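You operate a simulated robot arm through the tools that you are given. There is no shell and no other tool.

Carry out the task below with a simulated robot arm. There is one attempt and no reset: what you move stays moved.

JOB
Push the right-hand bench drawer shut. Stack the 16 blue cap from the plate of the turning stand on top of the 20 blue cap. Take the black wheel chock and leave it on the air bench top. Take the white tag on the rigging table top and put it away on the top of mould 58. Stack the 11 grey seal box from the rigging table top on top of the 28 grey seal box. Open the caps drawer, fetch the white dry tin and set it in the inside of the caps drawer, then shut the drawer. Open the seals drawer, take the white seal box with the smallest size on its label and put it on the low shelf of the rigging table and shut the drawer again. Close the springs drawer. Put the green shim on the top of mould 9. Take the yellow cap from the packing table top and put it on the green tape roll. Open the catch drawer. Do these in any order. Set down upright: black wheel chock.

The check looks at the end state, three seconds after you hand in, the way a careful person would. Anything else that was tipped, shoved, dropped, spilled or broken makes it a failure. Lids that push on must go on centred and level and be pressed home; caps that screw on are set level and turned clockwise until they are tight.

ROBOT AND FRAMES
A 6-joint arm with a two-finger gripper on a trunk, on a base that drives. Base frame: it is fixed to the floor where the robot stands at the start and does not move with it; the origin is under the middle of the robot, x ahead of it, y to its left, z up. Lengths are in m, angles in rad, forces in N, time in s.
Its first joint turns from -2.007 to 2.007 rad. Places, roughly: air bench top [-2.1, 2.3, 0.9]; black wheel chock (9x6x12 cm) [-0.6, -2.3, 0.2]; blue cap [-0.75, -1.25, 0.5]; caps drawer [-1.2, -3.1, 0.7]; catch drawer [1, 1.9, 0.6]; green shim [-1.5, -3.5, 0.75]; green tape roll (5x5x2 cm) [-1.7, -3.7, 0.9]; grey seal box [-0.5, -2.5, 0.75]; inside of the caps drawer [-1.3, -3.2, 0.7]; low shelf of the rigging table [-0.6, -2.5, 0.2]; right-hand bench drawer [0.5, -0.1, 0.7]; seals drawer [-1.2, -3.1, 0.5]; springs drawer [-1.3, -3, 0.4]; top of mould 58 [-3.7, -1.8, 0.7]; top of mould 9 (17x28 cm) [-2.56, 0.04, 0.44]; white dry tin [-0.75, -2.75, 0.75]; white seal box [-1.25, -3, 0.5]; white tag [-0.5, -2.25, 0.75]; yellow cap [-1.5, -3.75, 0.75]. Payload 2.1 kg.
Tool frame: the origin (TCP) lies between the finger pads and is the grasp point; the fingertips stand 0.02 m ahead of it; z points along the fingers, y is the line along which they close. Largest opening 0.1 m; the body of the gripper starts 0.063 m behind the TCP.
Orientation is that of the tool frame in the base frame, as [roll, pitch, yaw] about the fixed x, y, z axes, in that order (R = Rz(yaw) Ry(pitch) Rx(roll)). With the fingers straight down and closing along the base's y, the tool's x points along the base's -x, its y along +y and its z along -z.

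CONTROLS
- The arm moves only by the tool apply_moves. Its argument "commands" is a list of rows, each a list of 7 numbers: the opening, from 0 (shut) to 1 (fully open), then the shift along the tool's x, y, z in units of 20 mm (1.0 is 20 mm), then the turn, a rotation vector about the tool's x, y, z in units of 5 degrees (1.0 is 5 degrees). In form: [[claw, tx, ty, tz, wx, wy, wz], ...]. A call has 1 to 20 rows; each row shifts and turns the commanded pose from where the row before left it, along the tool's axes as they then stand. A call with a number of a shift or a turn outside -1 to 1 is refused whole. A row lasts 0.2 s, in which the tool goes at most 0.05 m and 0.15 rad; a call with a longer step from one row to the next is refused whole, and so is a gripper value outside its range. A pose out of reach is approached as far as the arm can. The call stops where the force on the tool passes 40 N (or 10 N more than at its start, if that is more) or the arm is blocked; 0.2 s more then pass. Each finger travels about 0.153 m/s and halts on what it meets, pressing with about 23 N; the grip force reading is that of the motor and also rises with nothing between the fingers. The clock runs only during rows and for 0.2 s after the last one: add rows that do not move to give the fingers time. The reply holds the time, the measured pose of the TCP, the force on the tool along the base axes, the opening and the grip force, in the units named above and with some noise, with the torque about the TCP (base axes, N m) and any sound that the robot's microphone picked up.
- Cameras (640 x 400 px; columns grow to the right, rows downward): "scene" is now at [-0.0143, 0.0961, 1.5225]; the picture's right is [-0.71, -0.71, 0.00], its down [-0.63, 0.63, -0.46] and it looks along [0.32, -0.32, -0.89] (base axes); focal length 295 px, centre (320, 200). "wrist" rides on the gripper at [0.07, -0.019, -0.099] in the tool frame; the picture's right is [0.26, 0.97, 0.00], its down [-0.75, 0.20, -0.63] and it looks along [-0.61, 0.16, 0.78] (tool axes); focal length 230 px, centre (320, 200). There is no depth. A picture from a camera that has moved, and an enlarged one, comes with that camera's place and axes in the base frame and with its lens.
- capture(camera): a new picture of that camera. It takes no simulated time.
- slide_trunk(by): slides the trunk up (or, below 0, down) by that many m; the arm and the scene camera ride with it, the base frame stays. It gives what a move gives, with no picture.
- drive_base(legs): drives the robot by 1 to 6 legs, each [ahead, turn to the left] in m and rad, along the robot's own axes; the way and the turn of a leg run together, so that a leg with both is an arc; at most 1.5 m and 3.142 rad a leg. The arm and the cameras ride along, it lands a little off, and it stops where it bumps. It gives what a move gives.
- head_to(pan, tilt): turns the head with the scene camera to pan (to the left, within 2.705 rad either way) and tilt (down, from -0.506 to 1.204), counted from straight ahead of the robot. It gives what a move gives.
- close_up(camera, box): a new picture of the part [left, top, right, bottom] of that camera's present view, enlarged. It takes no simulated time.
- close_job(): hands the job in; it is judged then, once.

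Nothing tells you exact positions but the pictures and the camera data. Unless the task says otherwise, let go and move clear before handing in.

The tools are called after "Emit:" as a command line: name --pt "numbers of a row" for each row, then --argument value for the rest, lists and objects as JSON in quotes. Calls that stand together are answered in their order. apply_moves: Moves the arm, as the interface text tells. Its arguments: {"type":"object","properties":{"commands":{"type":"array"}},"required":["commands"]} The other tools are called the same way: slide_trunk (by) slides the trunk up or down; drive_base (legs) drives the base; head_to (pan, tilt) turns the head that bears the scene camera; capture (camera) takes a picture; close_up (camera, box) takes an enlarged picture of a part of a camera's view; close_job () hands the job in.

At the start:

```text
time: 0.0
eef_pos: [0.3119, -0.0371, 0.9787]
tcp_rot: [-3.142, 0.0, 3.141]
contact_force: [-0.6, -0.1, 0.7]
wrist_torque: [0.0, 0.01, -0.02]
finger_gap: 0.0999
grip_force: 0.1
trunk travel left (down, up): [-0.75, 0.24]
robot x, y, heading: [0.0011, 0.0021, 0.001]
head pan, tilt: [-0.784, 1.096]
```

scene: 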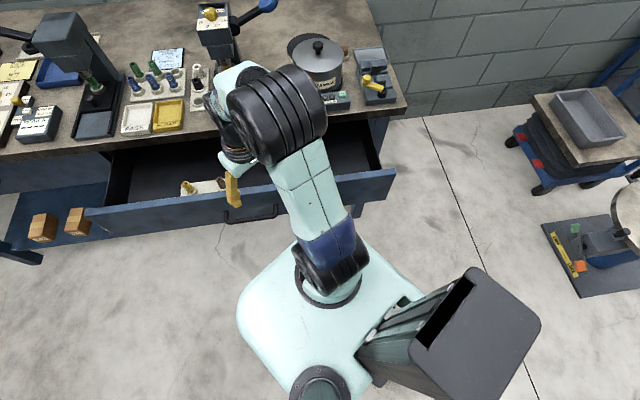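
wrist: 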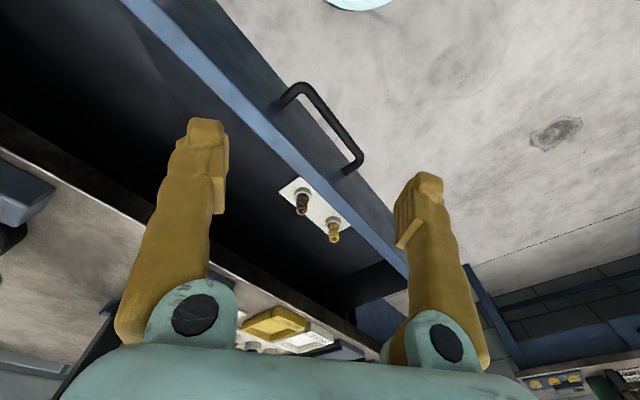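

I see an open bench drawer ahead of the robot with the arm above it, and other furniture to the right. I'll look around with the head before doing anything.

Emit:
head_to --pan 0 --tilt 0.7

Emit:
capture --camera "scene"

Emit:
head_to --pan -1.2 --tilt 0.5

Emit:
capture --camera "scene"

Emit:
head_to --pan -2.3 --tilt 0.4

Emit:
capture --camera "scene"

Emit:
head_to --pan 1.2 --tilt 0.5

Emit:
capture --camera "scene"

Emit:
head_to --pan 2.4 --tilt 0.4

Emit:
capture --camera "scene"

```text
time: 1.1
eef_pos: [0.3122, -0.0373, 0.9781]
tcp_rot: [3.141, 0.001, -3.14]
contact_force: [-0.2, 0.7, -0.7]
wrist_torque: [-0.03, 0.04, 0.01]
finger_gap: 0.1001
grip_force: 0.0
trunk travel left (down, up): [-0.75, 0.24]
robot x, y, heading: [0.0001, 0.0007, -0.003]
head pan, tilt: [0.0, 0.7]
```

```text
taken
camera scene: at [0.0258, 0.1406, 1.5523], right [0.0, -1.0, 0.0], down [-0.64, 0.0, -0.76], along [0.76, 0.0, -0.64], focal length 295 px, centre (320, 200)
```

scene: 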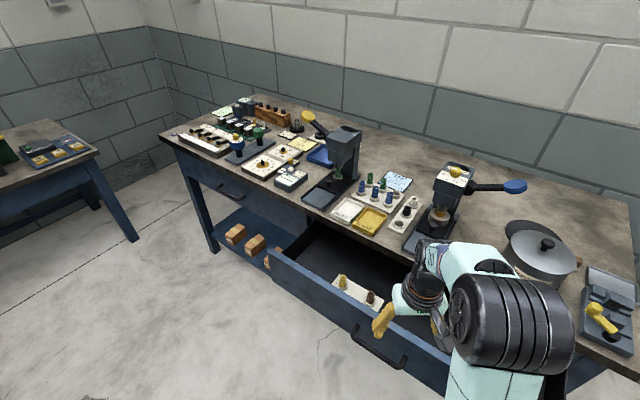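

```text
time: 2.5
eef_pos: [0.312, -0.0377, 0.9774]
tcp_rot: [-3.141, 0.001, -3.141]
contact_force: [0.0, -0.4, -1.3]
wrist_torque: [-0.03, 0.0, 0.03]
finger_gap: 0.1001
grip_force: 0.1
trunk travel left (down, up): [-0.75, 0.24]
robot x, y, heading: [-0.0025, 0.0003, -0.002]
head pan, tilt: [-1.201, 0.499]
```

```text
taken
camera scene: at [-0.0262, 0.056, 1.57], right [-0.93, -0.36, 0.0], down [-0.17, 0.45, -0.88], along [0.32, -0.82, -0.48], focal length 295 px, centre (320, 200)
```

scene: 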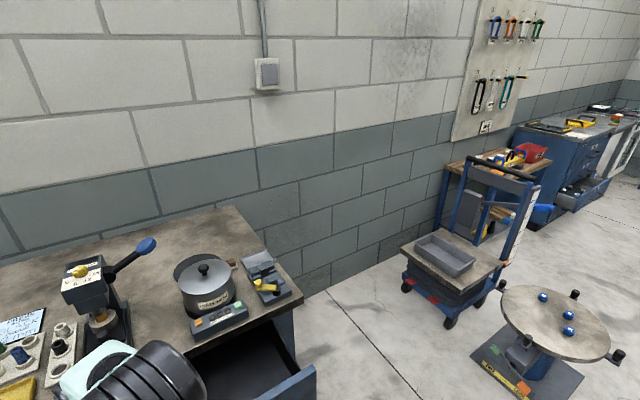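

```text
time: 3.9
eef_pos: [0.3121, -0.0367, 0.9782]
tcp_rot: [-3.141, -0.001, 3.142]
contact_force: [0.3, 0.0, -0.5]
wrist_torque: [-0.01, 0.01, -0.03]
finger_gap: 0.0998
grip_force: 0.1
trunk travel left (down, up): [-0.75, 0.24]
robot x, y, heading: [-0.0014, -0.0022, -0.005]
head pan, tilt: [-2.3, 0.4]
```

```text
taken
camera scene: at [-0.1208, 0.0716, 1.5792], right [-0.75, 0.67, 0.0], down [0.26, 0.29, -0.92], along [-0.61, -0.69, -0.39], focal length 295 px, centre (320, 200)
```

scene: 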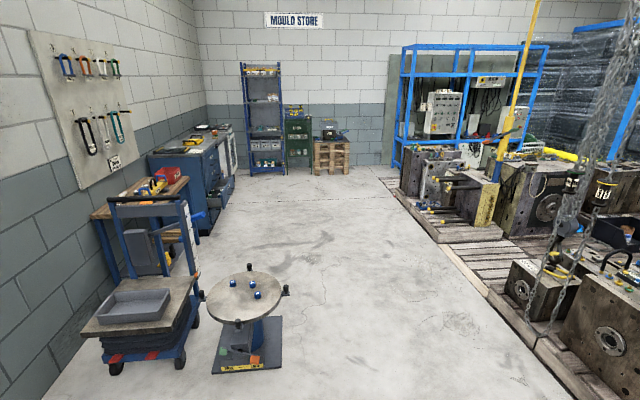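

```text
time: 6.8
eef_pos: [0.3128, -0.0368, 0.9782]
tcp_rot: [3.139, 0.0, -3.141]
contact_force: [-0.1, -0.2, 0.1]
wrist_torque: [-0.01, -0.01, -0.03]
finger_gap: 0.1001
grip_force: 0.2
trunk travel left (down, up): [-0.75, 0.24]
robot x, y, heading: [-0.0012, 0.0018, -0.003]
head pan, tilt: [1.201, 0.499]
```

```text
taken
camera scene: at [-0.0262, 0.2256, 1.57], right [0.93, -0.36, 0.0], down [-0.17, -0.45, -0.88], along [0.32, 0.82, -0.48], focal length 295 px, centre (320, 200)
```

scene: 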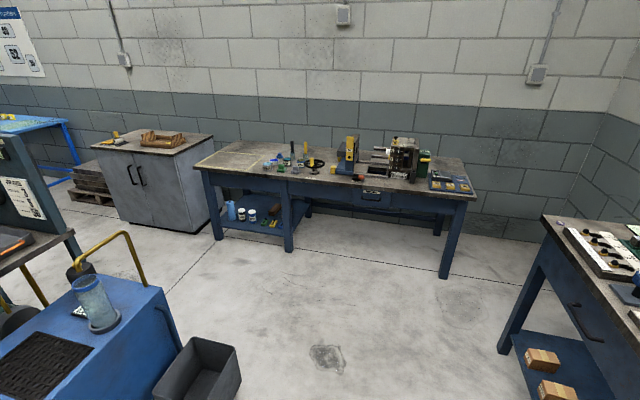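

```text
time: 8.2
eef_pos: [0.3122, -0.036, 0.9776]
tcp_rot: [-3.141, 0.0, 3.14]
contact_force: [-1.1, -0.2, -0.2]
wrist_torque: [0.06, 0.02, 0.0]
finger_gap: 0.1
grip_force: 0.1
trunk travel left (down, up): [-0.75, 0.24]
robot x, y, heading: [0.0006, -0.0015, -0.001]
head pan, tilt: [2.4, 0.4]
```

```text
taken
camera scene: at [-0.1274, 0.2035, 1.5792], right [0.68, 0.74, 0.0], down [0.29, -0.26, -0.92], along [-0.68, 0.62, -0.39], focal length 295 px, centre (320, 200)
```

scene: 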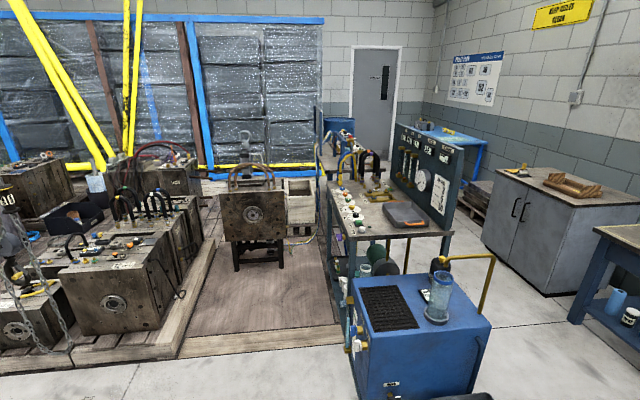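

The bench is turned about -0.62 rad relative to me, and its open drawer's handle is near [0.39, -0.02, 0.70]. First I'll back up a little, turn square to the bench, and look.

Emit:
drive_base --legs '[[-0.12, 0], [0, -0.62]]'

Emit:
head_to --pan 0 --tilt 1.0

Emit:
capture --camera "scene"

Emit:
capture --camera "wrist"

```text
time: 11.1
eef_pos: [0.1122, -0.2122, 0.9793]
tcp_rot: [-3.141, 0.0, 2.519]
contact_force: [0.2, 0.0, 0.8]
wrist_torque: [0.0, -0.01, 0.01]
finger_gap: 0.1001
grip_force: 0.0
trunk travel left (down, up): [-0.75, 0.24]
robot x, y, heading: [-0.1163, -0.0006, -0.619]
head pan, tilt: [2.4, 0.4]
```

```text
time: 13.3
eef_pos: [0.113, -0.2115, 0.9777]
tcp_rot: [-3.142, -0.002, 2.519]
contact_force: [-0.5, -0.1, -0.1]
wrist_torque: [-0.04, -0.02, 0.02]
finger_gap: 0.1001
grip_force: 0.0
trunk travel left (down, up): [-0.75, 0.24]
robot x, y, heading: [-0.1191, -0.0011, -0.621]
head pan, tilt: [0.0, 1.0]
```

```text
taken
camera scene: at [-0.029, 0.109, 1.5289], right [-0.58, -0.81, 0.0], down [-0.68, 0.49, -0.54], along [0.44, -0.32, -0.84], focal length 295 px, centre (320, 200)
```

scene: 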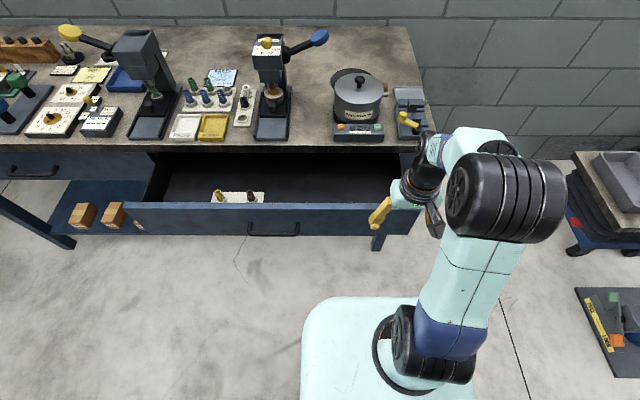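

```text
taken
camera wrist: at [0.0452, -0.1858, 1.0779], right [0.35, 0.94, 0.0], down [0.73, -0.27, 0.63], along [0.59, -0.22, -0.78], focal length 230 px, centre (320, 200)
```

wrist: 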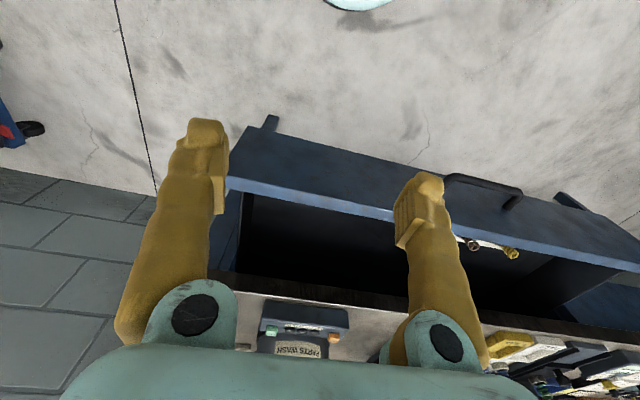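

Now I'm square with the bench; the drawer handle lies about 0.29 m to my left. I'll shift sideways so I'm in front of the handle.

Emit:
drive_base --legs '[[0, 1.571], [0.29, 0], [0, -1.571]]'

Emit:
capture --camera "scene"

Emit:
capture --camera "wrist"

```text
time: 23.1
eef_pos: [0.279, 0.0298, 0.9789]
tcp_rot: [-3.141, 0.0, 2.498]
contact_force: [0.3, 0.9, 0.8]
wrist_torque: [0.0, 0.02, 0.02]
finger_gap: 0.1001
grip_force: 0.0
trunk travel left (down, up): [-0.75, 0.24]
robot x, y, heading: [0.0503, 0.243, -0.643]
head pan, tilt: [0.0, 1.0]
```

```text
taken
camera scene: at [0.1428, 0.353, 1.5289], right [-0.6, -0.8, 0.0], down [-0.67, 0.5, -0.54], along [0.43, -0.32, -0.84], focal length 295 px, centre (320, 200)
```

scene: 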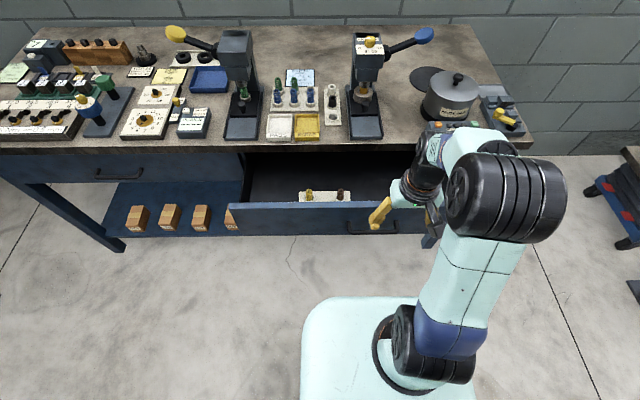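

```text
taken
camera wrist: at [0.2111, 0.0569, 1.0779], right [0.37, 0.93, 0.0], down [0.72, -0.29, 0.63], along [0.58, -0.23, -0.78], focal length 230 px, centre (320, 200)
```

wrist: 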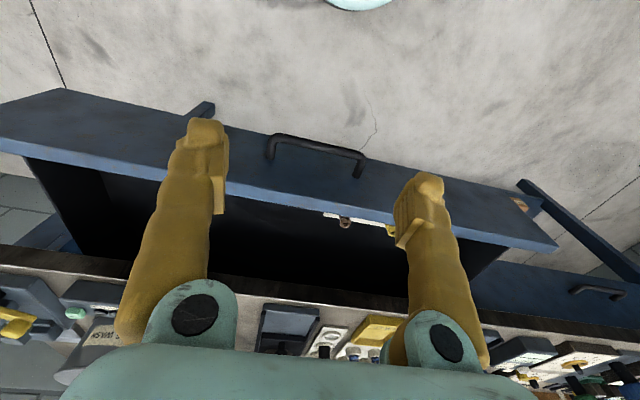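

The handle is at about [0.395, -0.027, 0.665], nearly straight ahead of the gripper. I'll shut the fingers, lower the trunk so the fingers are in front of the handle, and look.

Emit:
apply_moves --pt "0 0 0 0 0 0 0" --pt "0 0 0 0 0 0 0" --pt "0 0 0 0 0 0 0"

Emit:
slide_trunk --by -0.31

Emit:
capture --camera "scene"

Emit:
capture --camera "wrist"

```text
time: 23.9
eef_pos: [0.2774, 0.0308, 0.9781]
tcp_rot: [-3.141, -0.001, 2.499]
contact_force: [-1.0, 0.4, -0.7]
wrist_torque: [0.01, 0.02, -0.01]
finger_gap: 0.0002
grip_force: 22.7
trunk travel left (down, up): [-0.75, 0.24]
robot x, y, heading: [0.0487, 0.2445, -0.643]
head pan, tilt: [0.0, 1.0]
```

```text
time: 27.0
eef_pos: [0.2785, 0.0301, 0.6685]
tcp_rot: [3.142, 0.001, 2.499]
contact_force: [-0.1, -0.6, 0.1]
wrist_torque: [-0.02, -0.02, -0.03]
finger_gap: 0.0002
grip_force: 22.8
trunk travel left (down, up): [-0.44, 0.55]
robot x, y, heading: [0.0512, 0.2436, -0.64]
head pan, tilt: [0.0, 1.0]
```

```text
taken
camera scene: at [0.1427, 0.353, 1.219], right [-0.6, -0.8, 0.0], down [-0.67, 0.5, -0.54], along [0.43, -0.32, -0.84], focal length 295 px, centre (320, 200)
```

scene: 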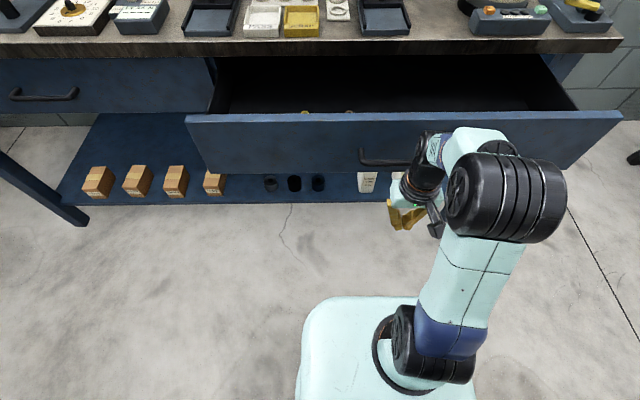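

```text
taken
camera wrist: at [0.2111, 0.0568, 0.768], right [0.37, 0.93, 0.0], down [0.72, -0.29, 0.63], along [0.58, -0.23, -0.78], focal length 230 px, centre (320, 200)
```

wrist: 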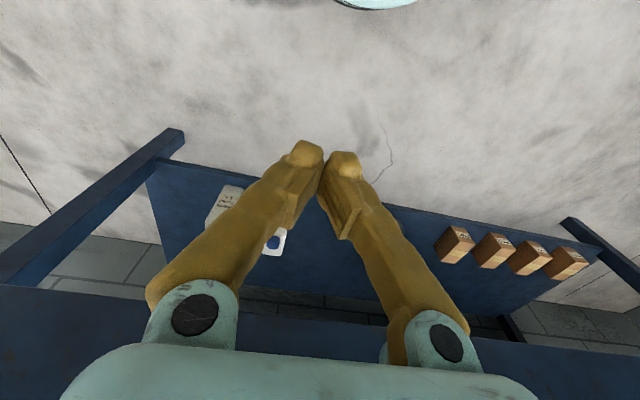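

The fingers are at panel height (panel bottom about z 0.63). I'll reach forward with the arm to find out how far it goes, stopping before the handle.

Emit:
apply_moves --pt "0 -1 0 0 0 0 0" --pt "0 -1 0 0 0 0 0" --pt "0 -1 0 0 0 0 0" --pt "0 -1 0 0 0 0 0" --pt "0 -1 0 0 0 0 0"

Emit:
capture --camera "scene"

```text
time: 28.2
eef_pos: [0.36, -0.0318, 0.6669]
tcp_rot: [3.14, -0.001, 2.5]
contact_force: [-0.3, 0.6, 0.2]
wrist_torque: [0.0, 0.01, 0.02]
finger_gap: 0.0003
grip_force: 22.5
trunk travel left (down, up): [-0.44, 0.55]
robot x, y, heading: [0.0493, 0.25, -0.64]
head pan, tilt: [0.0, 1.0]
```

```text
taken
camera scene: at [0.1433, 0.3526, 1.2189], right [-0.6, -0.8, 0.0], down [-0.67, 0.5, -0.54], along [0.43, -0.32, -0.84], focal length 295 px, centre (320, 200)
```

scene: 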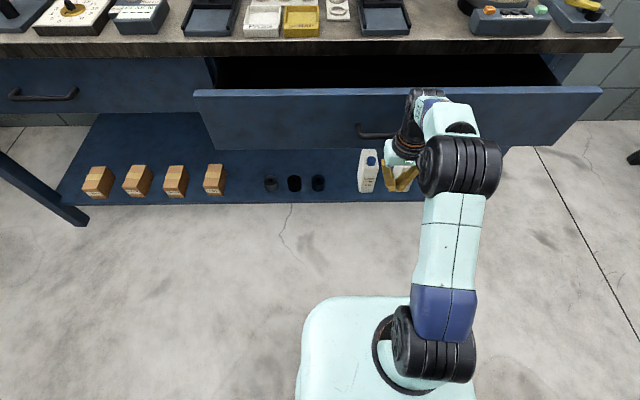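

The drawer has already begun to move with the push. I'll keep pushing; the call stops on force when it's home.

Emit:
apply_moves --pt "0 -1 0 0 0 0 0" --pt "0 -1 0 0 0 0 0" --pt "0 -1 0 0 0 0 0" --pt "0 -1 0 0 0 0 0" --pt "0 -1 0 0 0 0 0" --pt "0 -1 0 0 0 0 0"

Emit:
capture --camera "scene"

```text
time: 29.6
eef_pos: [0.4106, -0.0652, 0.6613]
tcp_rot: [3.14, 0.001, 2.499]
contact_force: [-0.1, 0.1, 0.0]
wrist_torque: [-0.01, -0.05, -0.03]
finger_gap: 0.0
grip_force: 22.6
out of reach, approached as far as the arm can: row 4, 5, 6
trunk travel left (down, up): [-0.44, 0.55]
robot x, y, heading: [0.0505, 0.2506, -0.643]
head pan, tilt: [0.0, 1.0]
```

```text
taken
camera scene: at [0.1427, 0.3529, 1.219], right [-0.6, -0.8, 0.0], down [-0.67, 0.5, -0.54], along [0.43, -0.32, -0.84], focal length 295 px, centre (320, 200)
```

scene: 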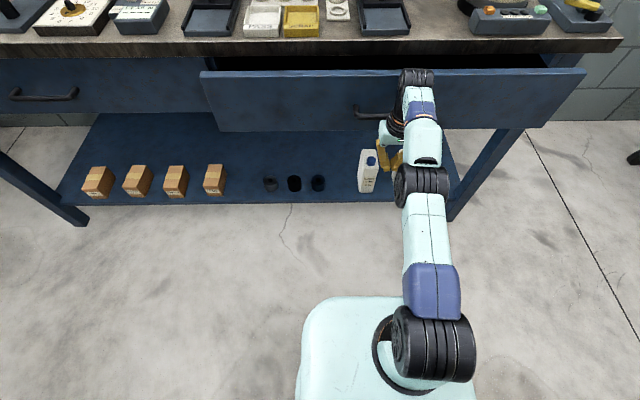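

The arm hits its reach limit at about 0.48 m with the drawer still a few cm open. I'll drive forward slowly to push it the rest of the way.

Emit:
drive_base --legs '[[0.06, 0.02]]'

Emit:
capture --camera "scene"

```text
time: 30.6
eef_pos: [0.4658, -0.0935, 0.6633]
tcp_rot: [-3.141, 0.0, 2.518]
contact_force: [0.3, 0.0, 0.4]
wrist_torque: [-0.01, 0.04, -0.04]
finger_gap: 0.0001
grip_force: 22.8
trunk travel left (down, up): [-0.44, 0.55]
robot x, y, heading: [0.0995, 0.2074, -0.62]
head pan, tilt: [0.0, 1.0]
```

```text
taken
camera scene: at [0.1891, 0.3193, 1.2189], right [-0.58, -0.81, 0.0], down [-0.68, 0.49, -0.54], along [0.44, -0.31, -0.84], focal length 295 px, centre (320, 200)
```

scene: 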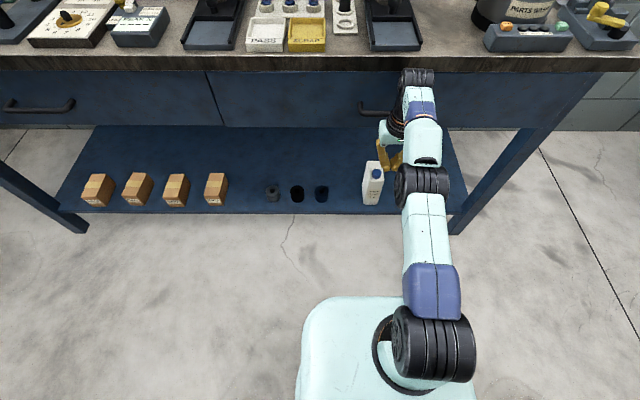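

The panel now looks flush with the left-hand drawer. One more small nudge to be sure it's fully home.

Emit:
drive_base --legs '[[0.025, 0]]'

Emit:
close_up --camera "scene" --box '[160, 40, 480, 240]'

```text
time: 31.5
eef_pos: [0.4761, -0.1013, 0.6651]
tcp_rot: [3.14, -0.012, 2.519]
contact_force: [-13.0, 8.8, 4.6]
wrist_torque: [-0.93, -1.4, 0.26]
finger_gap: 0.0
grip_force: 23.0
trunk travel left (down, up): [-0.44, 0.55]
robot x, y, heading: [0.1147, 0.2016, -0.623]
head pan, tilt: [0.0, 1.0]
stopped in leg 1: the force on the tool passed its limit at 74 N (the readings are from after the stop); the commanded pose is now the measured one
```

```text
2.00 times, centred on (320, 140) of scene
camera zoom: at [0.2008, 0.311, 1.219], right [-0.58, -0.81, 0.0], down [-0.68, 0.49, -0.54], along [0.44, -0.32, -0.84], focal length 590 px, centre (320, 320)
```

zoom: 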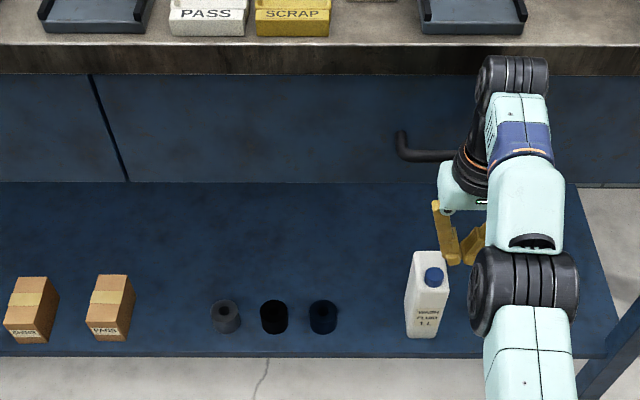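

The drawer is fully shut (hard stop felt). I'll back off and fold the arm back, then raise the trunk and look toward the turning stand.

Emit:
drive_base --legs '[[-0.3, 0]]'

Emit:
apply_moves --pt "0 1 0 0 0 0 0" --pt "0 1 0 0 0 0 0" --pt "0 1 0 0 0 0 0" --pt "0 1 0 0 0 0 0" --pt "0 1 0 0 0 0 0" --pt "0 1 0 0 0 0 0" --pt "0 1 0 0 0 0 0" --pt "0 1 0 0 0 0 0"

Emit:
slide_trunk --by 0.3

Emit:
head_to --pan -1.2 --tilt 0.6

Emit:
capture --camera "scene"

```text
time: 33.5
eef_pos: [0.2411, 0.0689, 0.662]
tcp_rot: [3.14, -0.015, 2.527]
contact_force: [1.3, 0.7, -0.1]
wrist_torque: [-0.03, 0.01, 0.01]
finger_gap: 0.0
grip_force: 23.3
trunk travel left (down, up): [-0.44, 0.55]
robot x, y, heading: [-0.1238, 0.3704, -0.612]
head pan, tilt: [0.0, 1.0]
```

```text
time: 35.3
eef_pos: [0.2316, 0.0681, 0.6774]
tcp_rot: [3.14, -0.017, 2.527]
contact_force: [0.0, 0.9, 0.1]
wrist_torque: [0.0, 0.01, 0.01]
finger_gap: 0.0002
grip_force: 23.2
out of reach, approached as far as the arm can: row 1, 2, 3, 4, 5, 6, 7, 8
trunk travel left (down, up): [-0.44, 0.55]
robot x, y, heading: [-0.1227, 0.37, -0.616]
head pan, tilt: [0.0, 1.0]
```

```text
time: 38.3
eef_pos: [0.2304, 0.069, 0.9779]
tcp_rot: [3.141, -0.018, 2.529]
contact_force: [0.5, 0.0, -0.6]
wrist_torque: [-0.02, -0.01, 0.01]
finger_gap: 0.0
grip_force: 22.9
trunk travel left (down, up): [-0.74, 0.25]
robot x, y, heading: [-0.1225, 0.3709, -0.611]
head pan, tilt: [0.0, 1.0]
```

```text
time: 39.7
eef_pos: [0.2325, 0.0679, 0.9778]
tcp_rot: [3.14, -0.017, 2.528]
contact_force: [0.4, 0.1, 0.6]
wrist_torque: [-0.01, -0.01, 0.0]
finger_gap: 0.0
grip_force: 23.0
trunk travel left (down, up): [-0.74, 0.25]
robot x, y, heading: [-0.1239, 0.3719, -0.613]
head pan, tilt: [-1.201, 0.6]
```

```text
taken
camera scene: at [-0.1128, 0.4334, 1.5509], right [-0.97, 0.24, 0.0], down [0.14, 0.55, -0.82], along [-0.2, -0.8, -0.57], focal length 295 px, centre (320, 200)
```

scene: 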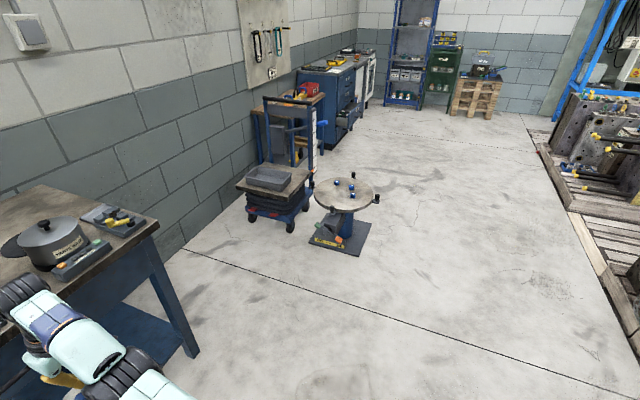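

The arm is stuck near its stretched-out singular pose; I'll try to fold it by combining small sideways/up moves with retraction.

Emit:
apply_moves --pt "0 0.5 0 -1 0 0 0" --pt "0 0.5 0 -1 0 0 0" --pt "0 0.5 0 -1 0 0 0" --pt "0 0.5 0 -1 0 0 0"

Emit:
head_to --pan 0 --tilt 1.0

Emit:
capture --camera "scene"

```text
time: 40.7
eef_pos: [0.2117, 0.0822, 1.0512]
tcp_rot: [3.141, -0.019, 2.527]
contact_force: [0.7, 0.2, 0.5]
wrist_torque: [0.03, -0.01, 0.02]
finger_gap: 0.0
grip_force: 23.0
out of reach, approached as far as the arm can: row 1, 3
trunk travel left (down, up): [-0.74, 0.25]
robot x, y, heading: [-0.1255, 0.3685, -0.61]
head pan, tilt: [-1.201, 0.6]
```

```text
time: 42.1
eef_pos: [0.2128, 0.0816, 1.0519]
tcp_rot: [-3.14, -0.018, 2.527]
contact_force: [0.2, 1.0, 0.7]
wrist_torque: [0.02, 0.01, 0.02]
finger_gap: 0.0
grip_force: 23.0
trunk travel left (down, up): [-0.74, 0.25]
robot x, y, heading: [-0.124, 0.3724, -0.617]
head pan, tilt: [0.0, 1.0]
```

```text
taken
camera scene: at [-0.0346, 0.4787, 1.519], right [-0.58, -0.82, 0.0], down [-0.69, 0.49, -0.54], along [0.44, -0.31, -0.84], focal length 295 px, centre (320, 200)
```

scene: 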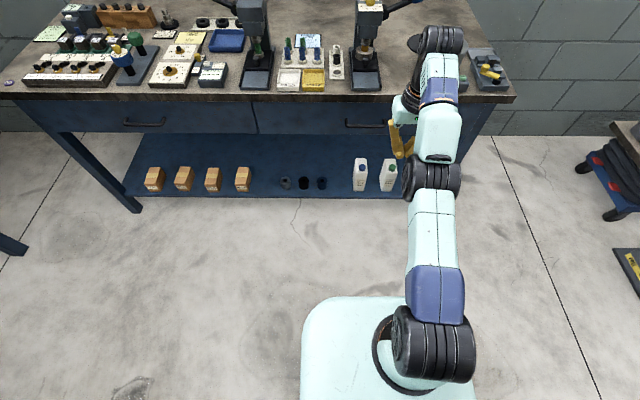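

It's out of the singularity now. I'll retract straight back.

Emit:
apply_moves --pt "0 1 0 0 0 0 0" --pt "0 1 0 0 0 0 0" --pt "0 1 0 0 0 0 0" --pt "0 1 0 0 0 0 0" --pt "0 1 0 0 0 0 0" --pt "0 1 0 0 0 0 0"

Emit:
capture --camera "scene"

```text
time: 43.5
eef_pos: [0.113, 0.1537, 1.0529]
tcp_rot: [-3.141, -0.017, 2.528]
contact_force: [0.1, 0.0, -0.8]
wrist_torque: [0.02, 0.01, -0.01]
finger_gap: 0.0001
grip_force: 23.1
out of reach, approached as far as the arm can: row 1
trunk travel left (down, up): [-0.74, 0.25]
robot x, y, heading: [-0.1227, 0.372, -0.616]
head pan, tilt: [0.0, 1.0]
```

```text
taken
camera scene: at [-0.0353, 0.4795, 1.5189], right [-0.58, -0.82, 0.0], down [-0.69, 0.49, -0.54], along [0.44, -0.31, -0.84], focal length 295 px, centre (320, 200)
```

scene: 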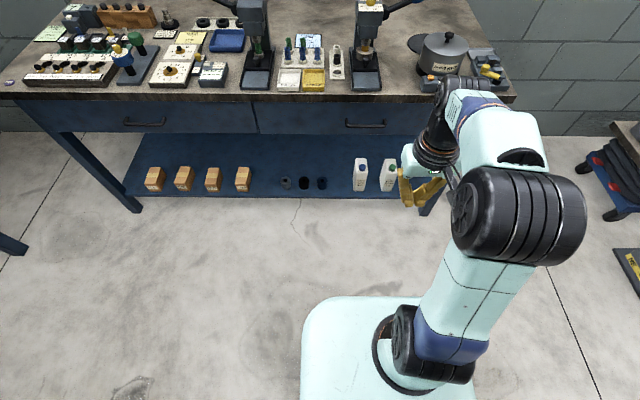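

The arm is folded with the TCP about 0.32 m ahead. Next I'll turn and drive toward the turning stand near [-0.75, -1.25], stopping short to look.

Emit:
drive_base --legs '[[0, -1.326], [1.1, 0]]'

Emit:
head_to --pan 0 --tilt 0.9

Emit:
capture --camera "scene"

```text
time: 52.4
eef_pos: [-0.6331, -0.9516, 1.0524]
tcp_rot: [3.141, -0.017, 1.248]
contact_force: [0.7, -0.3, 1.1]
wrist_torque: [-0.02, 0.01, 0.0]
finger_gap: 0.0
grip_force: 22.8
trunk travel left (down, up): [-0.74, 0.25]
robot x, y, heading: [-0.4963, -0.6632, -1.899]
head pan, tilt: [0.0, 1.0]
```

```text
time: 53.0
eef_pos: [-0.6336, -0.9534, 1.0525]
tcp_rot: [3.141, -0.018, 1.249]
contact_force: [-0.2, -0.1, -0.7]
wrist_torque: [0.02, 0.03, 0.0]
finger_gap: 0.0001
grip_force: 23.2
trunk travel left (down, up): [-0.74, 0.25]
robot x, y, heading: [-0.4945, -0.6627, -1.896]
head pan, tilt: [0.0, 0.901]
```

```text
taken
camera scene: at [-0.3663, -0.721, 1.5261], right [-0.95, 0.32, 0.0], down [0.25, 0.74, -0.62], along [-0.2, -0.59, -0.78], focal length 295 px, centre (320, 200)
```

scene: 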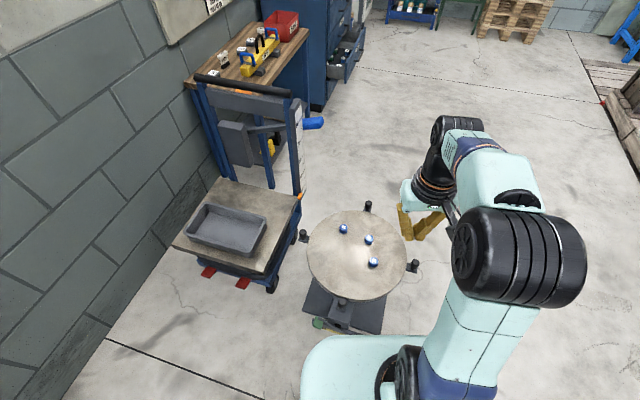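

I see the turning stand's plate with three small blue caps near its centre; I'll zoom in to read their numbers.

Emit:
close_up --camera "scene" --box '[300, 200, 428, 280]'

Emit:
close_up --camera "scene" --box '[330, 215, 394, 275]'

```text
5.00 times, centred on (364, 240) of scene
camera zoom: at [-0.3663, -0.721, 1.5261], right [-0.95, 0.32, 0.0], down [0.25, 0.74, -0.62], along [-0.2, -0.59, -0.78], focal length 1475 px, centre (100, 0)
```

zoom: 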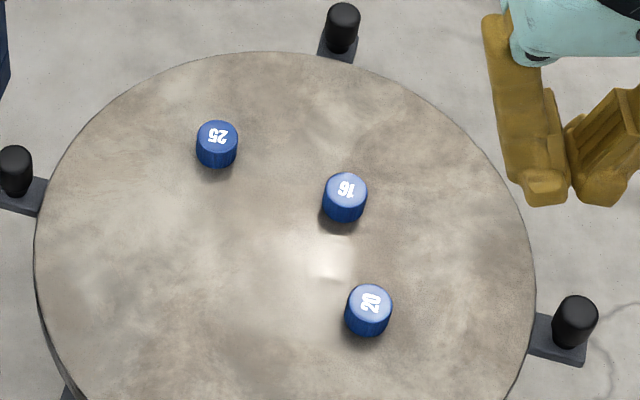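

```text
6.67 times, centred on (362, 245) of scene
camera zoom: at [-0.3663, -0.721, 1.5261], right [-0.95, 0.32, 0.0], down [0.25, 0.74, -0.62], along [-0.2, -0.59, -0.78], focal length 1966 px, centre (40, -100)
```

zoom: 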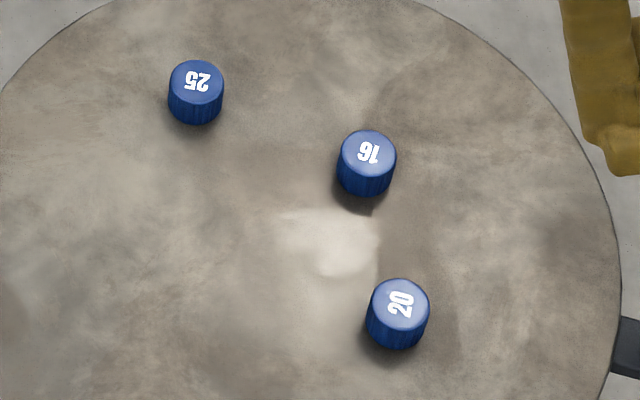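

I've located 16 at about [-0.75,-1.24] and 20 at about [-0.725,-1.145]. Before going closer I want to see how big my own base is, so I'll look down at it.

Emit:
head_to --pan 1.57 --tilt 1.2

Emit:
capture --camera "scene"

Emit:
head_to --pan 0 --tilt 1.2

Emit:
capture --camera "scene"

Emit:
capture --camera "wrist"

```text
time: 54.7
eef_pos: [-0.6333, -0.9518, 1.0515]
tcp_rot: [-3.142, -0.017, 1.248]
contact_force: [-0.8, -0.2, 0.1]
wrist_torque: [-0.02, 0.0, 0.0]
finger_gap: 0.0002
grip_force: 22.9
trunk travel left (down, up): [-0.74, 0.25]
robot x, y, heading: [-0.4951, -0.6647, -1.891]
head pan, tilt: [1.571, 1.201]
```

```text
taken
camera scene: at [-0.2891, -0.6673, 1.5063], right [-0.32, -0.95, 0.0], down [-0.88, 0.3, -0.36], along [0.34, -0.12, -0.93], focal length 295 px, centre (320, 200)
```

scene: 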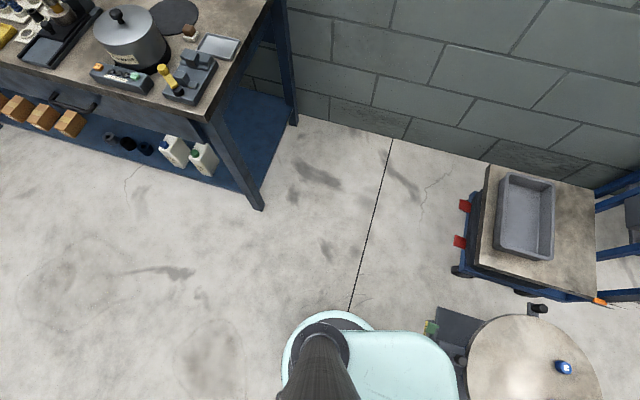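

```text
time: 56.3
eef_pos: [-0.6331, -0.9524, 1.0529]
tcp_rot: [-3.141, -0.018, 1.249]
contact_force: [0.0, -0.1, 0.0]
wrist_torque: [0.03, 0.01, -0.02]
finger_gap: 0.0
grip_force: 22.6
trunk travel left (down, up): [-0.74, 0.25]
robot x, y, heading: [-0.4932, -0.6643, -1.9]
head pan, tilt: [0.0, 1.201]
```

```text
taken
camera scene: at [-0.3599, -0.7024, 1.5063], right [-0.95, 0.32, 0.0], down [0.3, 0.88, -0.36], along [-0.12, -0.34, -0.93], focal length 295 px, centre (320, 200)
```

scene: 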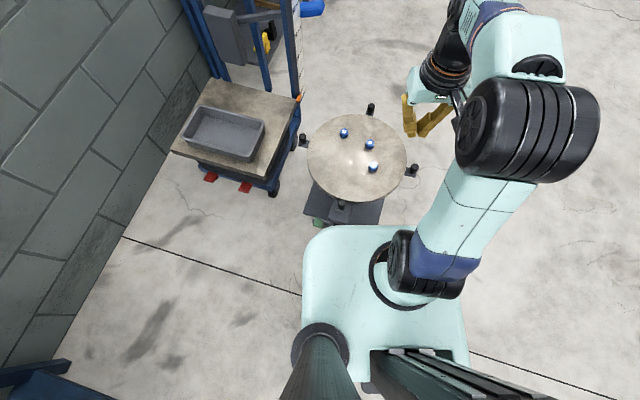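

```text
taken
camera wrist: at [-0.6298, -0.8815, 1.1534], right [1.0, -0.06, 0.0], down [-0.05, -0.79, 0.62], along [-0.03, -0.62, -0.79], focal length 230 px, centre (320, 200)
```

wrist: 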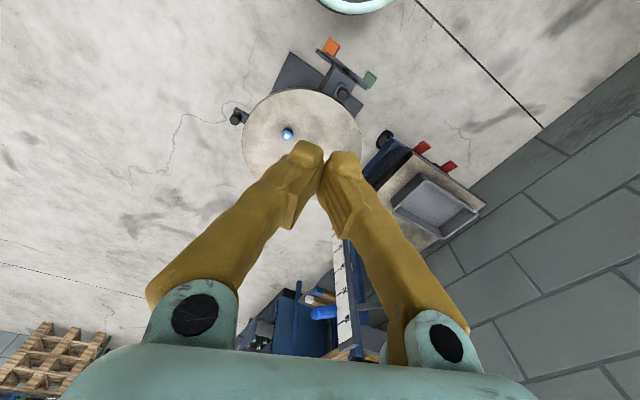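

My base is about 0.2 m in radius. The stand's floor plate is clear on its open-floor side, so I'll go round to [-1.06,-0.97] and face it squarely.

Emit:
drive_base --legs '[[0, -0.75], [0.64, 0], [0, 2.03]]'

Emit:
capture --camera "scene"

Emit:
capture --camera "wrist"

```text
time: 60.1
eef_pos: [-0.9313, -0.852, 1.0618]
tcp_rot: [-3.138, 0.031, 0.494]
contact_force: [-2.0, 0.3, -1.3]
wrist_torque: [-0.02, -0.12, -0.01]
finger_gap: 0.0001
grip_force: 22.5
trunk travel left (down, up): [-0.74, 0.25]
robot x, y, heading: [-0.6788, -0.7442, -2.657]
head pan, tilt: [0.0, 1.201]
stopped in leg 2: the robot was blocked; the commanded pose is now the measured one
```

```text
taken
camera scene: at [-0.6055, -0.8713, 1.5057], right [-0.46, 0.89, 0.0], down [0.83, 0.43, -0.36], along [-0.32, -0.17, -0.93], focal length 295 px, centre (320, 200)
```

scene: 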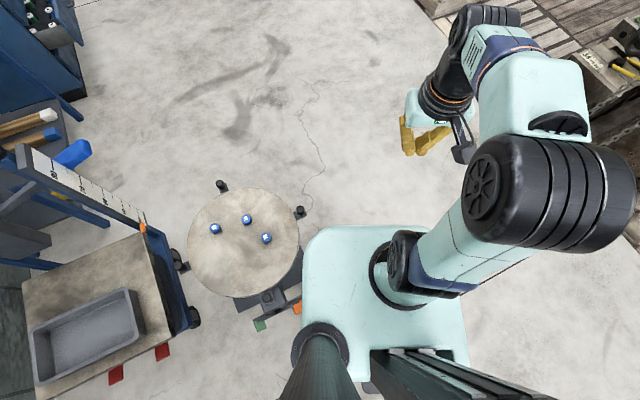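

```text
taken
camera wrist: at [-0.8765, -0.8002, 1.1592], right [0.68, -0.73, -0.01], down [-0.55, -0.52, 0.65], along [-0.48, -0.44, -0.76], focal length 230 px, centre (320, 200)
```

wrist: 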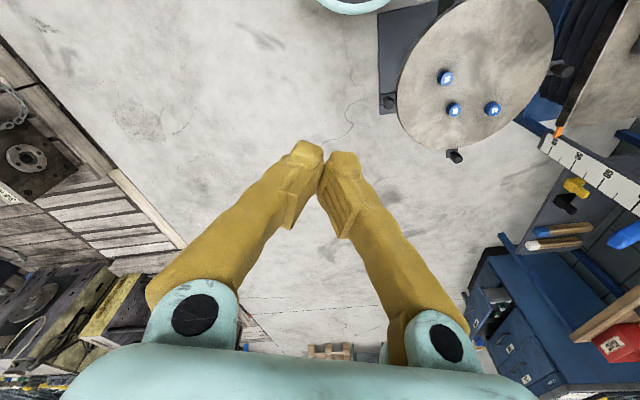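

I brushed a corner of the stand's floor plate and was stopped; the caps look undisturbed. I'll back away and go around in a wider path.

Emit:
drive_base --legs '[[-0.15, 0], [0, -0.895], [0.406, 0], [0, 1.36], [0.45, 0], [0, 1.572]]'

Emit:
head_to --pan 0 --tilt 1.0

Emit:
capture --camera "scene"

Emit:
capture --camera "wrist"

```text
time: 62.0
eef_pos: [-0.8682, -0.8077, 1.0438]
tcp_rot: [-3.135, -0.006, 0.475]
contact_force: [1.4, -0.1, -0.2]
wrist_torque: [-0.09, 0.16, -0.02]
finger_gap: 0.0001
grip_force: 23.5
trunk travel left (down, up): [-0.74, 0.25]
robot x, y, heading: [-0.5511, -0.6788, -2.674]
head pan, tilt: [0.0, 1.201]
stopped in leg 2: the robot was blocked; the commanded pose is now the measured one
```

```text
time: 62.7
eef_pos: [-0.8662, -0.8053, 1.043]
tcp_rot: [-3.136, -0.005, 0.474]
contact_force: [-0.2, -0.9, -0.3]
wrist_torque: [0.0, 0.01, 0.05]
finger_gap: 0.0
grip_force: 22.7
trunk travel left (down, up): [-0.74, 0.25]
robot x, y, heading: [-0.5461, -0.6744, -2.677]
head pan, tilt: [0.0, 1.0]
```

```text
taken
camera scene: at [-0.5076, -0.8157, 1.5192], right [-0.45, 0.89, 0.0], down [0.76, 0.38, -0.53], along [-0.47, -0.24, -0.85], focal length 295 px, centre (320, 200)
```

scene: 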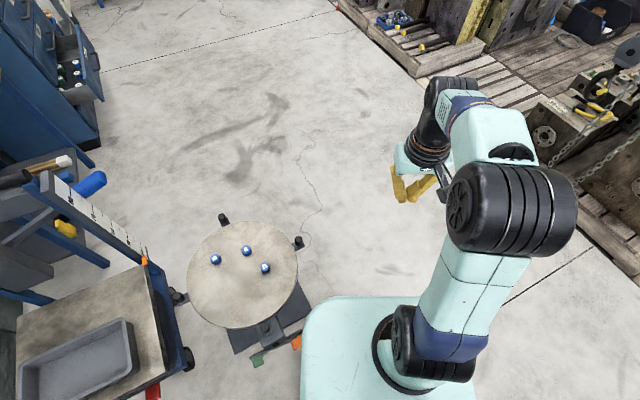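

```text
taken
camera wrist: at [-0.8132, -0.758, 1.1428], right [0.67, -0.74, 0.0], down [-0.58, -0.53, 0.63], along [-0.47, -0.42, -0.78], focal length 230 px, centre (320, 200)
```

wrist: 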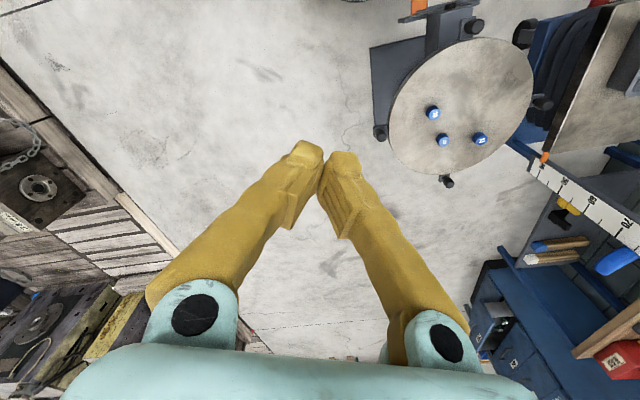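

Turning in place was reported blocked even after backing off, so something is touching that I can't see from here. I'll look around the robot's sides before moving again.

Emit:
head_to --pan 1.6 --tilt 1.2

Emit:
capture --camera "scene"

Emit:
head_to --pan 2.6 --tilt 1.0

Emit:
capture --camera "scene"

Emit:
head_to --pan -1.6 --tilt 1.0

Emit:
capture --camera "scene"

```text
time: 64.3
eef_pos: [-0.8538, -0.8003, 1.0476]
tcp_rot: [-3.135, 0.008, 0.475]
contact_force: [0.1, -0.6, -0.1]
wrist_torque: [-0.07, -0.02, -0.04]
finger_gap: 0.0
grip_force: 22.7
trunk travel left (down, up): [-0.74, 0.25]
robot x, y, heading: [-0.552, -0.6802, -2.676]
head pan, tilt: [1.6, 1.201]
```

```text
taken
camera scene: at [-0.4025, -0.8253, 1.5063], right [-0.88, -0.47, 0.0], down [-0.44, 0.82, -0.36], along [0.17, -0.32, -0.93], focal length 295 px, centre (320, 200)
```

scene: 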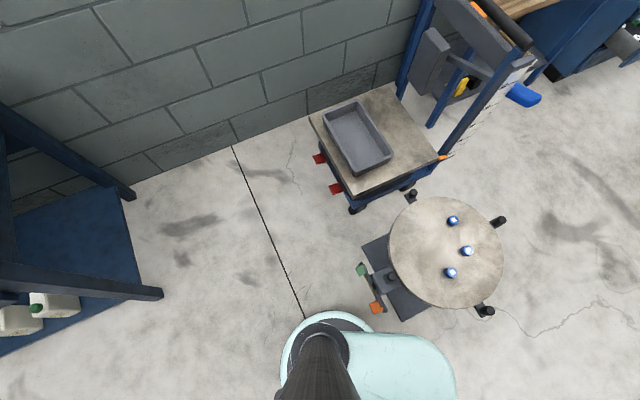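

```text
time: 65.6
eef_pos: [-0.8542, -0.7999, 1.047]
tcp_rot: [-3.135, 0.01, 0.475]
contact_force: [0.4, 0.3, 0.0]
wrist_torque: [-0.01, 0.02, 0.03]
finger_gap: 0.0
grip_force: 23.2
trunk travel left (down, up): [-0.74, 0.25]
robot x, y, heading: [-0.5493, -0.6808, -2.673]
head pan, tilt: [2.601, 1.0]
```

```text
taken
camera scene: at [-0.3593, -0.7813, 1.5189], right [-0.08, -1.0, 0.0], down [-0.84, 0.06, -0.54], along [0.54, -0.04, -0.84], focal length 295 px, centre (320, 200)
```

scene: 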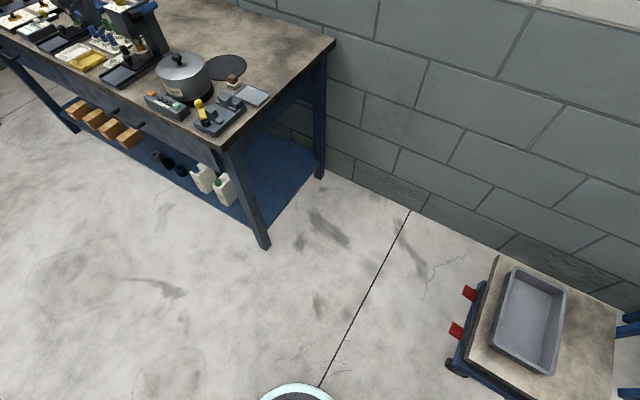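

```text
time: 69.0
eef_pos: [-0.854, -0.7998, 1.0471]
tcp_rot: [-3.137, 0.01, 0.475]
contact_force: [-0.8, 0.2, 0.2]
wrist_torque: [0.01, 0.02, 0.01]
finger_gap: 0.0
grip_force: 22.9
trunk travel left (down, up): [-0.74, 0.25]
robot x, y, heading: [-0.5459, -0.6793, -2.677]
head pan, tilt: [-1.6, 1.0]
```

```text
taken
camera scene: at [-0.4583, -0.7127, 1.519], right [0.91, 0.42, 0.0], down [0.36, -0.76, -0.54], along [-0.23, 0.49, -0.84], focal length 295 px, centre (320, 200)
```

scene: 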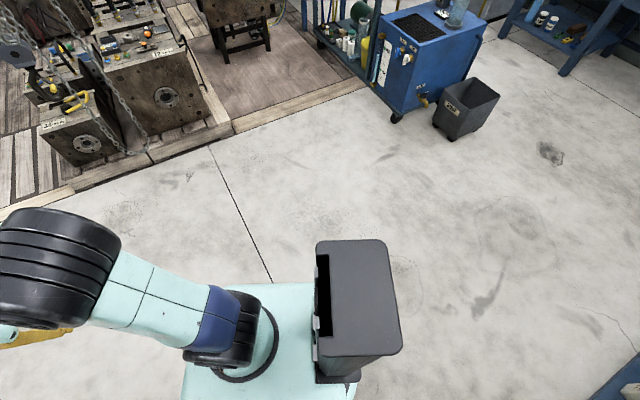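

Nothing visible is touching on the right or behind; only the stand's foot pedals are near my front-left. I'll back straight off a bit more and then try a small turn.

Emit:
drive_base --legs '[[-0.15, 0]]'

Emit:
drive_base --legs '[[0, -0.3]]'

```text
time: 70.4
eef_pos: [-0.7173, -0.7309, 1.046]
tcp_rot: [-3.136, 0.008, 0.476]
contact_force: [-0.1, -0.3, -0.9]
wrist_torque: [0.0, 0.02, 0.02]
finger_gap: 0.0001
grip_force: 22.8
trunk travel left (down, up): [-0.74, 0.25]
robot x, y, heading: [-0.4045, -0.6109, -2.674]
head pan, tilt: [-1.6, 1.0]
```

```text
time: 71.8
eef_pos: [-0.7394, -0.6323, 1.047]
tcp_rot: [-3.137, 0.011, 0.167]
contact_force: [-0.5, 0.3, -0.2]
wrist_torque: [0.01, 0.01, -0.01]
finger_gap: 0.0
grip_force: 23.3
trunk travel left (down, up): [-0.74, 0.25]
robot x, y, heading: [-0.4081, -0.6062, -2.982]
head pan, tilt: [-1.6, 1.0]
```

That worked, so my base is longer than it is wide; I'll keep about 0.4 m from obstacles when turning. I'll now go around to the open-floor side of the stand in a wide path.

Emit:
drive_base --legs '[[0, -0.512], [0.643, 0], [0, 1.304], [0.5, 0], [0, 1.57]]'

Emit:
head_to --pan 0 --tilt 0.95

Emit:
capture --camera "scene"

Emit:
capture --camera "wrist"

```text
time: 86.6
eef_pos: [-1.0493, -1.0034, 1.0472]
tcp_rot: [-3.136, 0.01, 2.57]
contact_force: [0.2, 0.0, 0.9]
wrist_torque: [-0.01, -0.02, -0.01]
finger_gap: 0.0003
grip_force: 23.1
trunk travel left (down, up): [-0.74, 0.25]
robot x, y, heading: [-1.305, -0.7967, -0.578]
head pan, tilt: [-1.6, 1.0]
```

```text
time: 88.3
eef_pos: [-1.0489, -1.0028, 1.0475]
tcp_rot: [-3.137, 0.011, 2.571]
contact_force: [-0.5, -0.6, 0.0]
wrist_torque: [-0.02, 0.03, 0.0]
finger_gap: 0.0006
grip_force: 23.1
trunk travel left (down, up): [-0.74, 0.25]
robot x, y, heading: [-1.3095, -0.7995, -0.575]
head pan, tilt: [0.0, 0.949]
```

```text
taken
camera scene: at [-1.2202, -0.6866, 1.5225], right [-0.55, -0.84, 0.0], down [-0.68, 0.45, -0.58], along [0.49, -0.32, -0.81], focal length 295 px, centre (320, 200)
```

scene: 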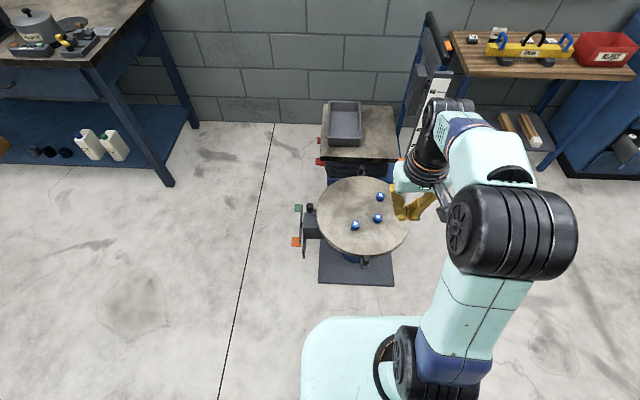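

```text
taken
camera wrist: at [-1.1183, -0.9798, 1.1461], right [0.3, 0.95, -0.01], down [0.74, -0.23, 0.64], along [0.6, -0.2, -0.77], focal length 230 px, centre (320, 200)
```

wrist: 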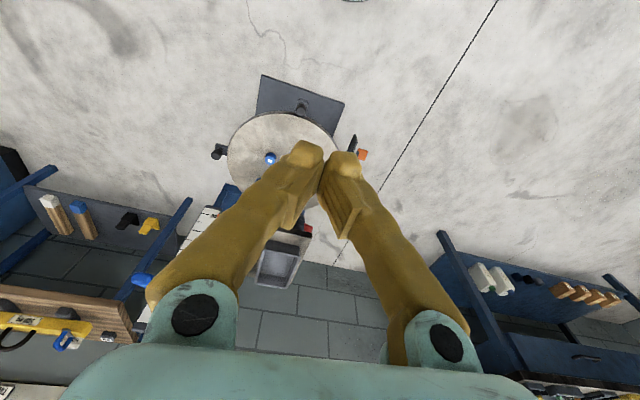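

The stand is now straight ahead: cap 20 near [-0.755,-1.172], cap 16 near [-0.78,-1.277], tops at about z 0.44. I'll level the tool and test how far the arm reaches with the TCP lower relative to the shoulder.

Emit:
apply_moves --pt "0.5 0 0 1 -0.05 0.13 0" --pt "0.5 0 0 1 0 0 0" --pt "0.5 0 0 1 0 0 0" --pt "0.5 0 0 1 0 0 0" --pt "0.5 0 0 1 0 0 0" --pt "0.5 0 0 1 0 0 0" --pt "0.5 0 0 1 0 0 0" --pt "0.5 0 0 1 0 0 0" --pt "0.5 0 0 1 0 0 0" --pt "0.5 0 0 1 0 0 0"

Emit:
apply_moves --pt "0.5 -1 0 0 0 0 0" --pt "0.5 -1 0 0 0 0 0" --pt "0.5 -1 0 0 0 0 0" --pt "0.5 -1 0 0 0 0 0" --pt "0.5 -1 0 0 0 0 0" --pt "0.5 -1 0 0 0 0 0" --pt "0.5 -1 0 0 0 0 0" --pt "0.5 -1 0 0 0 0 0"

Emit:
capture --camera "scene"

```text
time: 90.5
eef_pos: [-1.0485, -1.0042, 0.8456]
tcp_rot: [-3.141, -0.002, 2.571]
contact_force: [0.7, 1.1, 0.1]
wrist_torque: [0.02, -0.01, -0.01]
finger_gap: 0.0499
grip_force: 0.1
trunk travel left (down, up): [-0.74, 0.25]
robot x, y, heading: [-1.3068, -0.7994, -0.578]
head pan, tilt: [0.0, 0.949]
```

```text
time: 92.3
eef_pos: [-0.9238, -1.0814, 0.8469]
tcp_rot: [-3.141, -0.007, 2.571]
contact_force: [0.5, 0.5, 0.3]
wrist_torque: [0.02, 0.0, 0.0]
finger_gap: 0.05
grip_force: 0.0
out of reach, approached as far as the arm can: row 8
trunk travel left (down, up): [-0.74, 0.25]
robot x, y, heading: [-1.3107, -0.7978, -0.58]
head pan, tilt: [0.0, 0.949]
```

```text
taken
camera scene: at [-1.2201, -0.6866, 1.5226], right [-0.55, -0.84, 0.0], down [-0.68, 0.45, -0.58], along [0.49, -0.32, -0.81], focal length 295 px, centre (320, 200)
```

scene: 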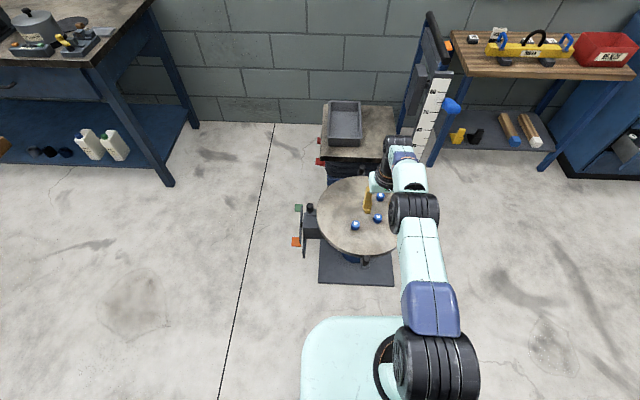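

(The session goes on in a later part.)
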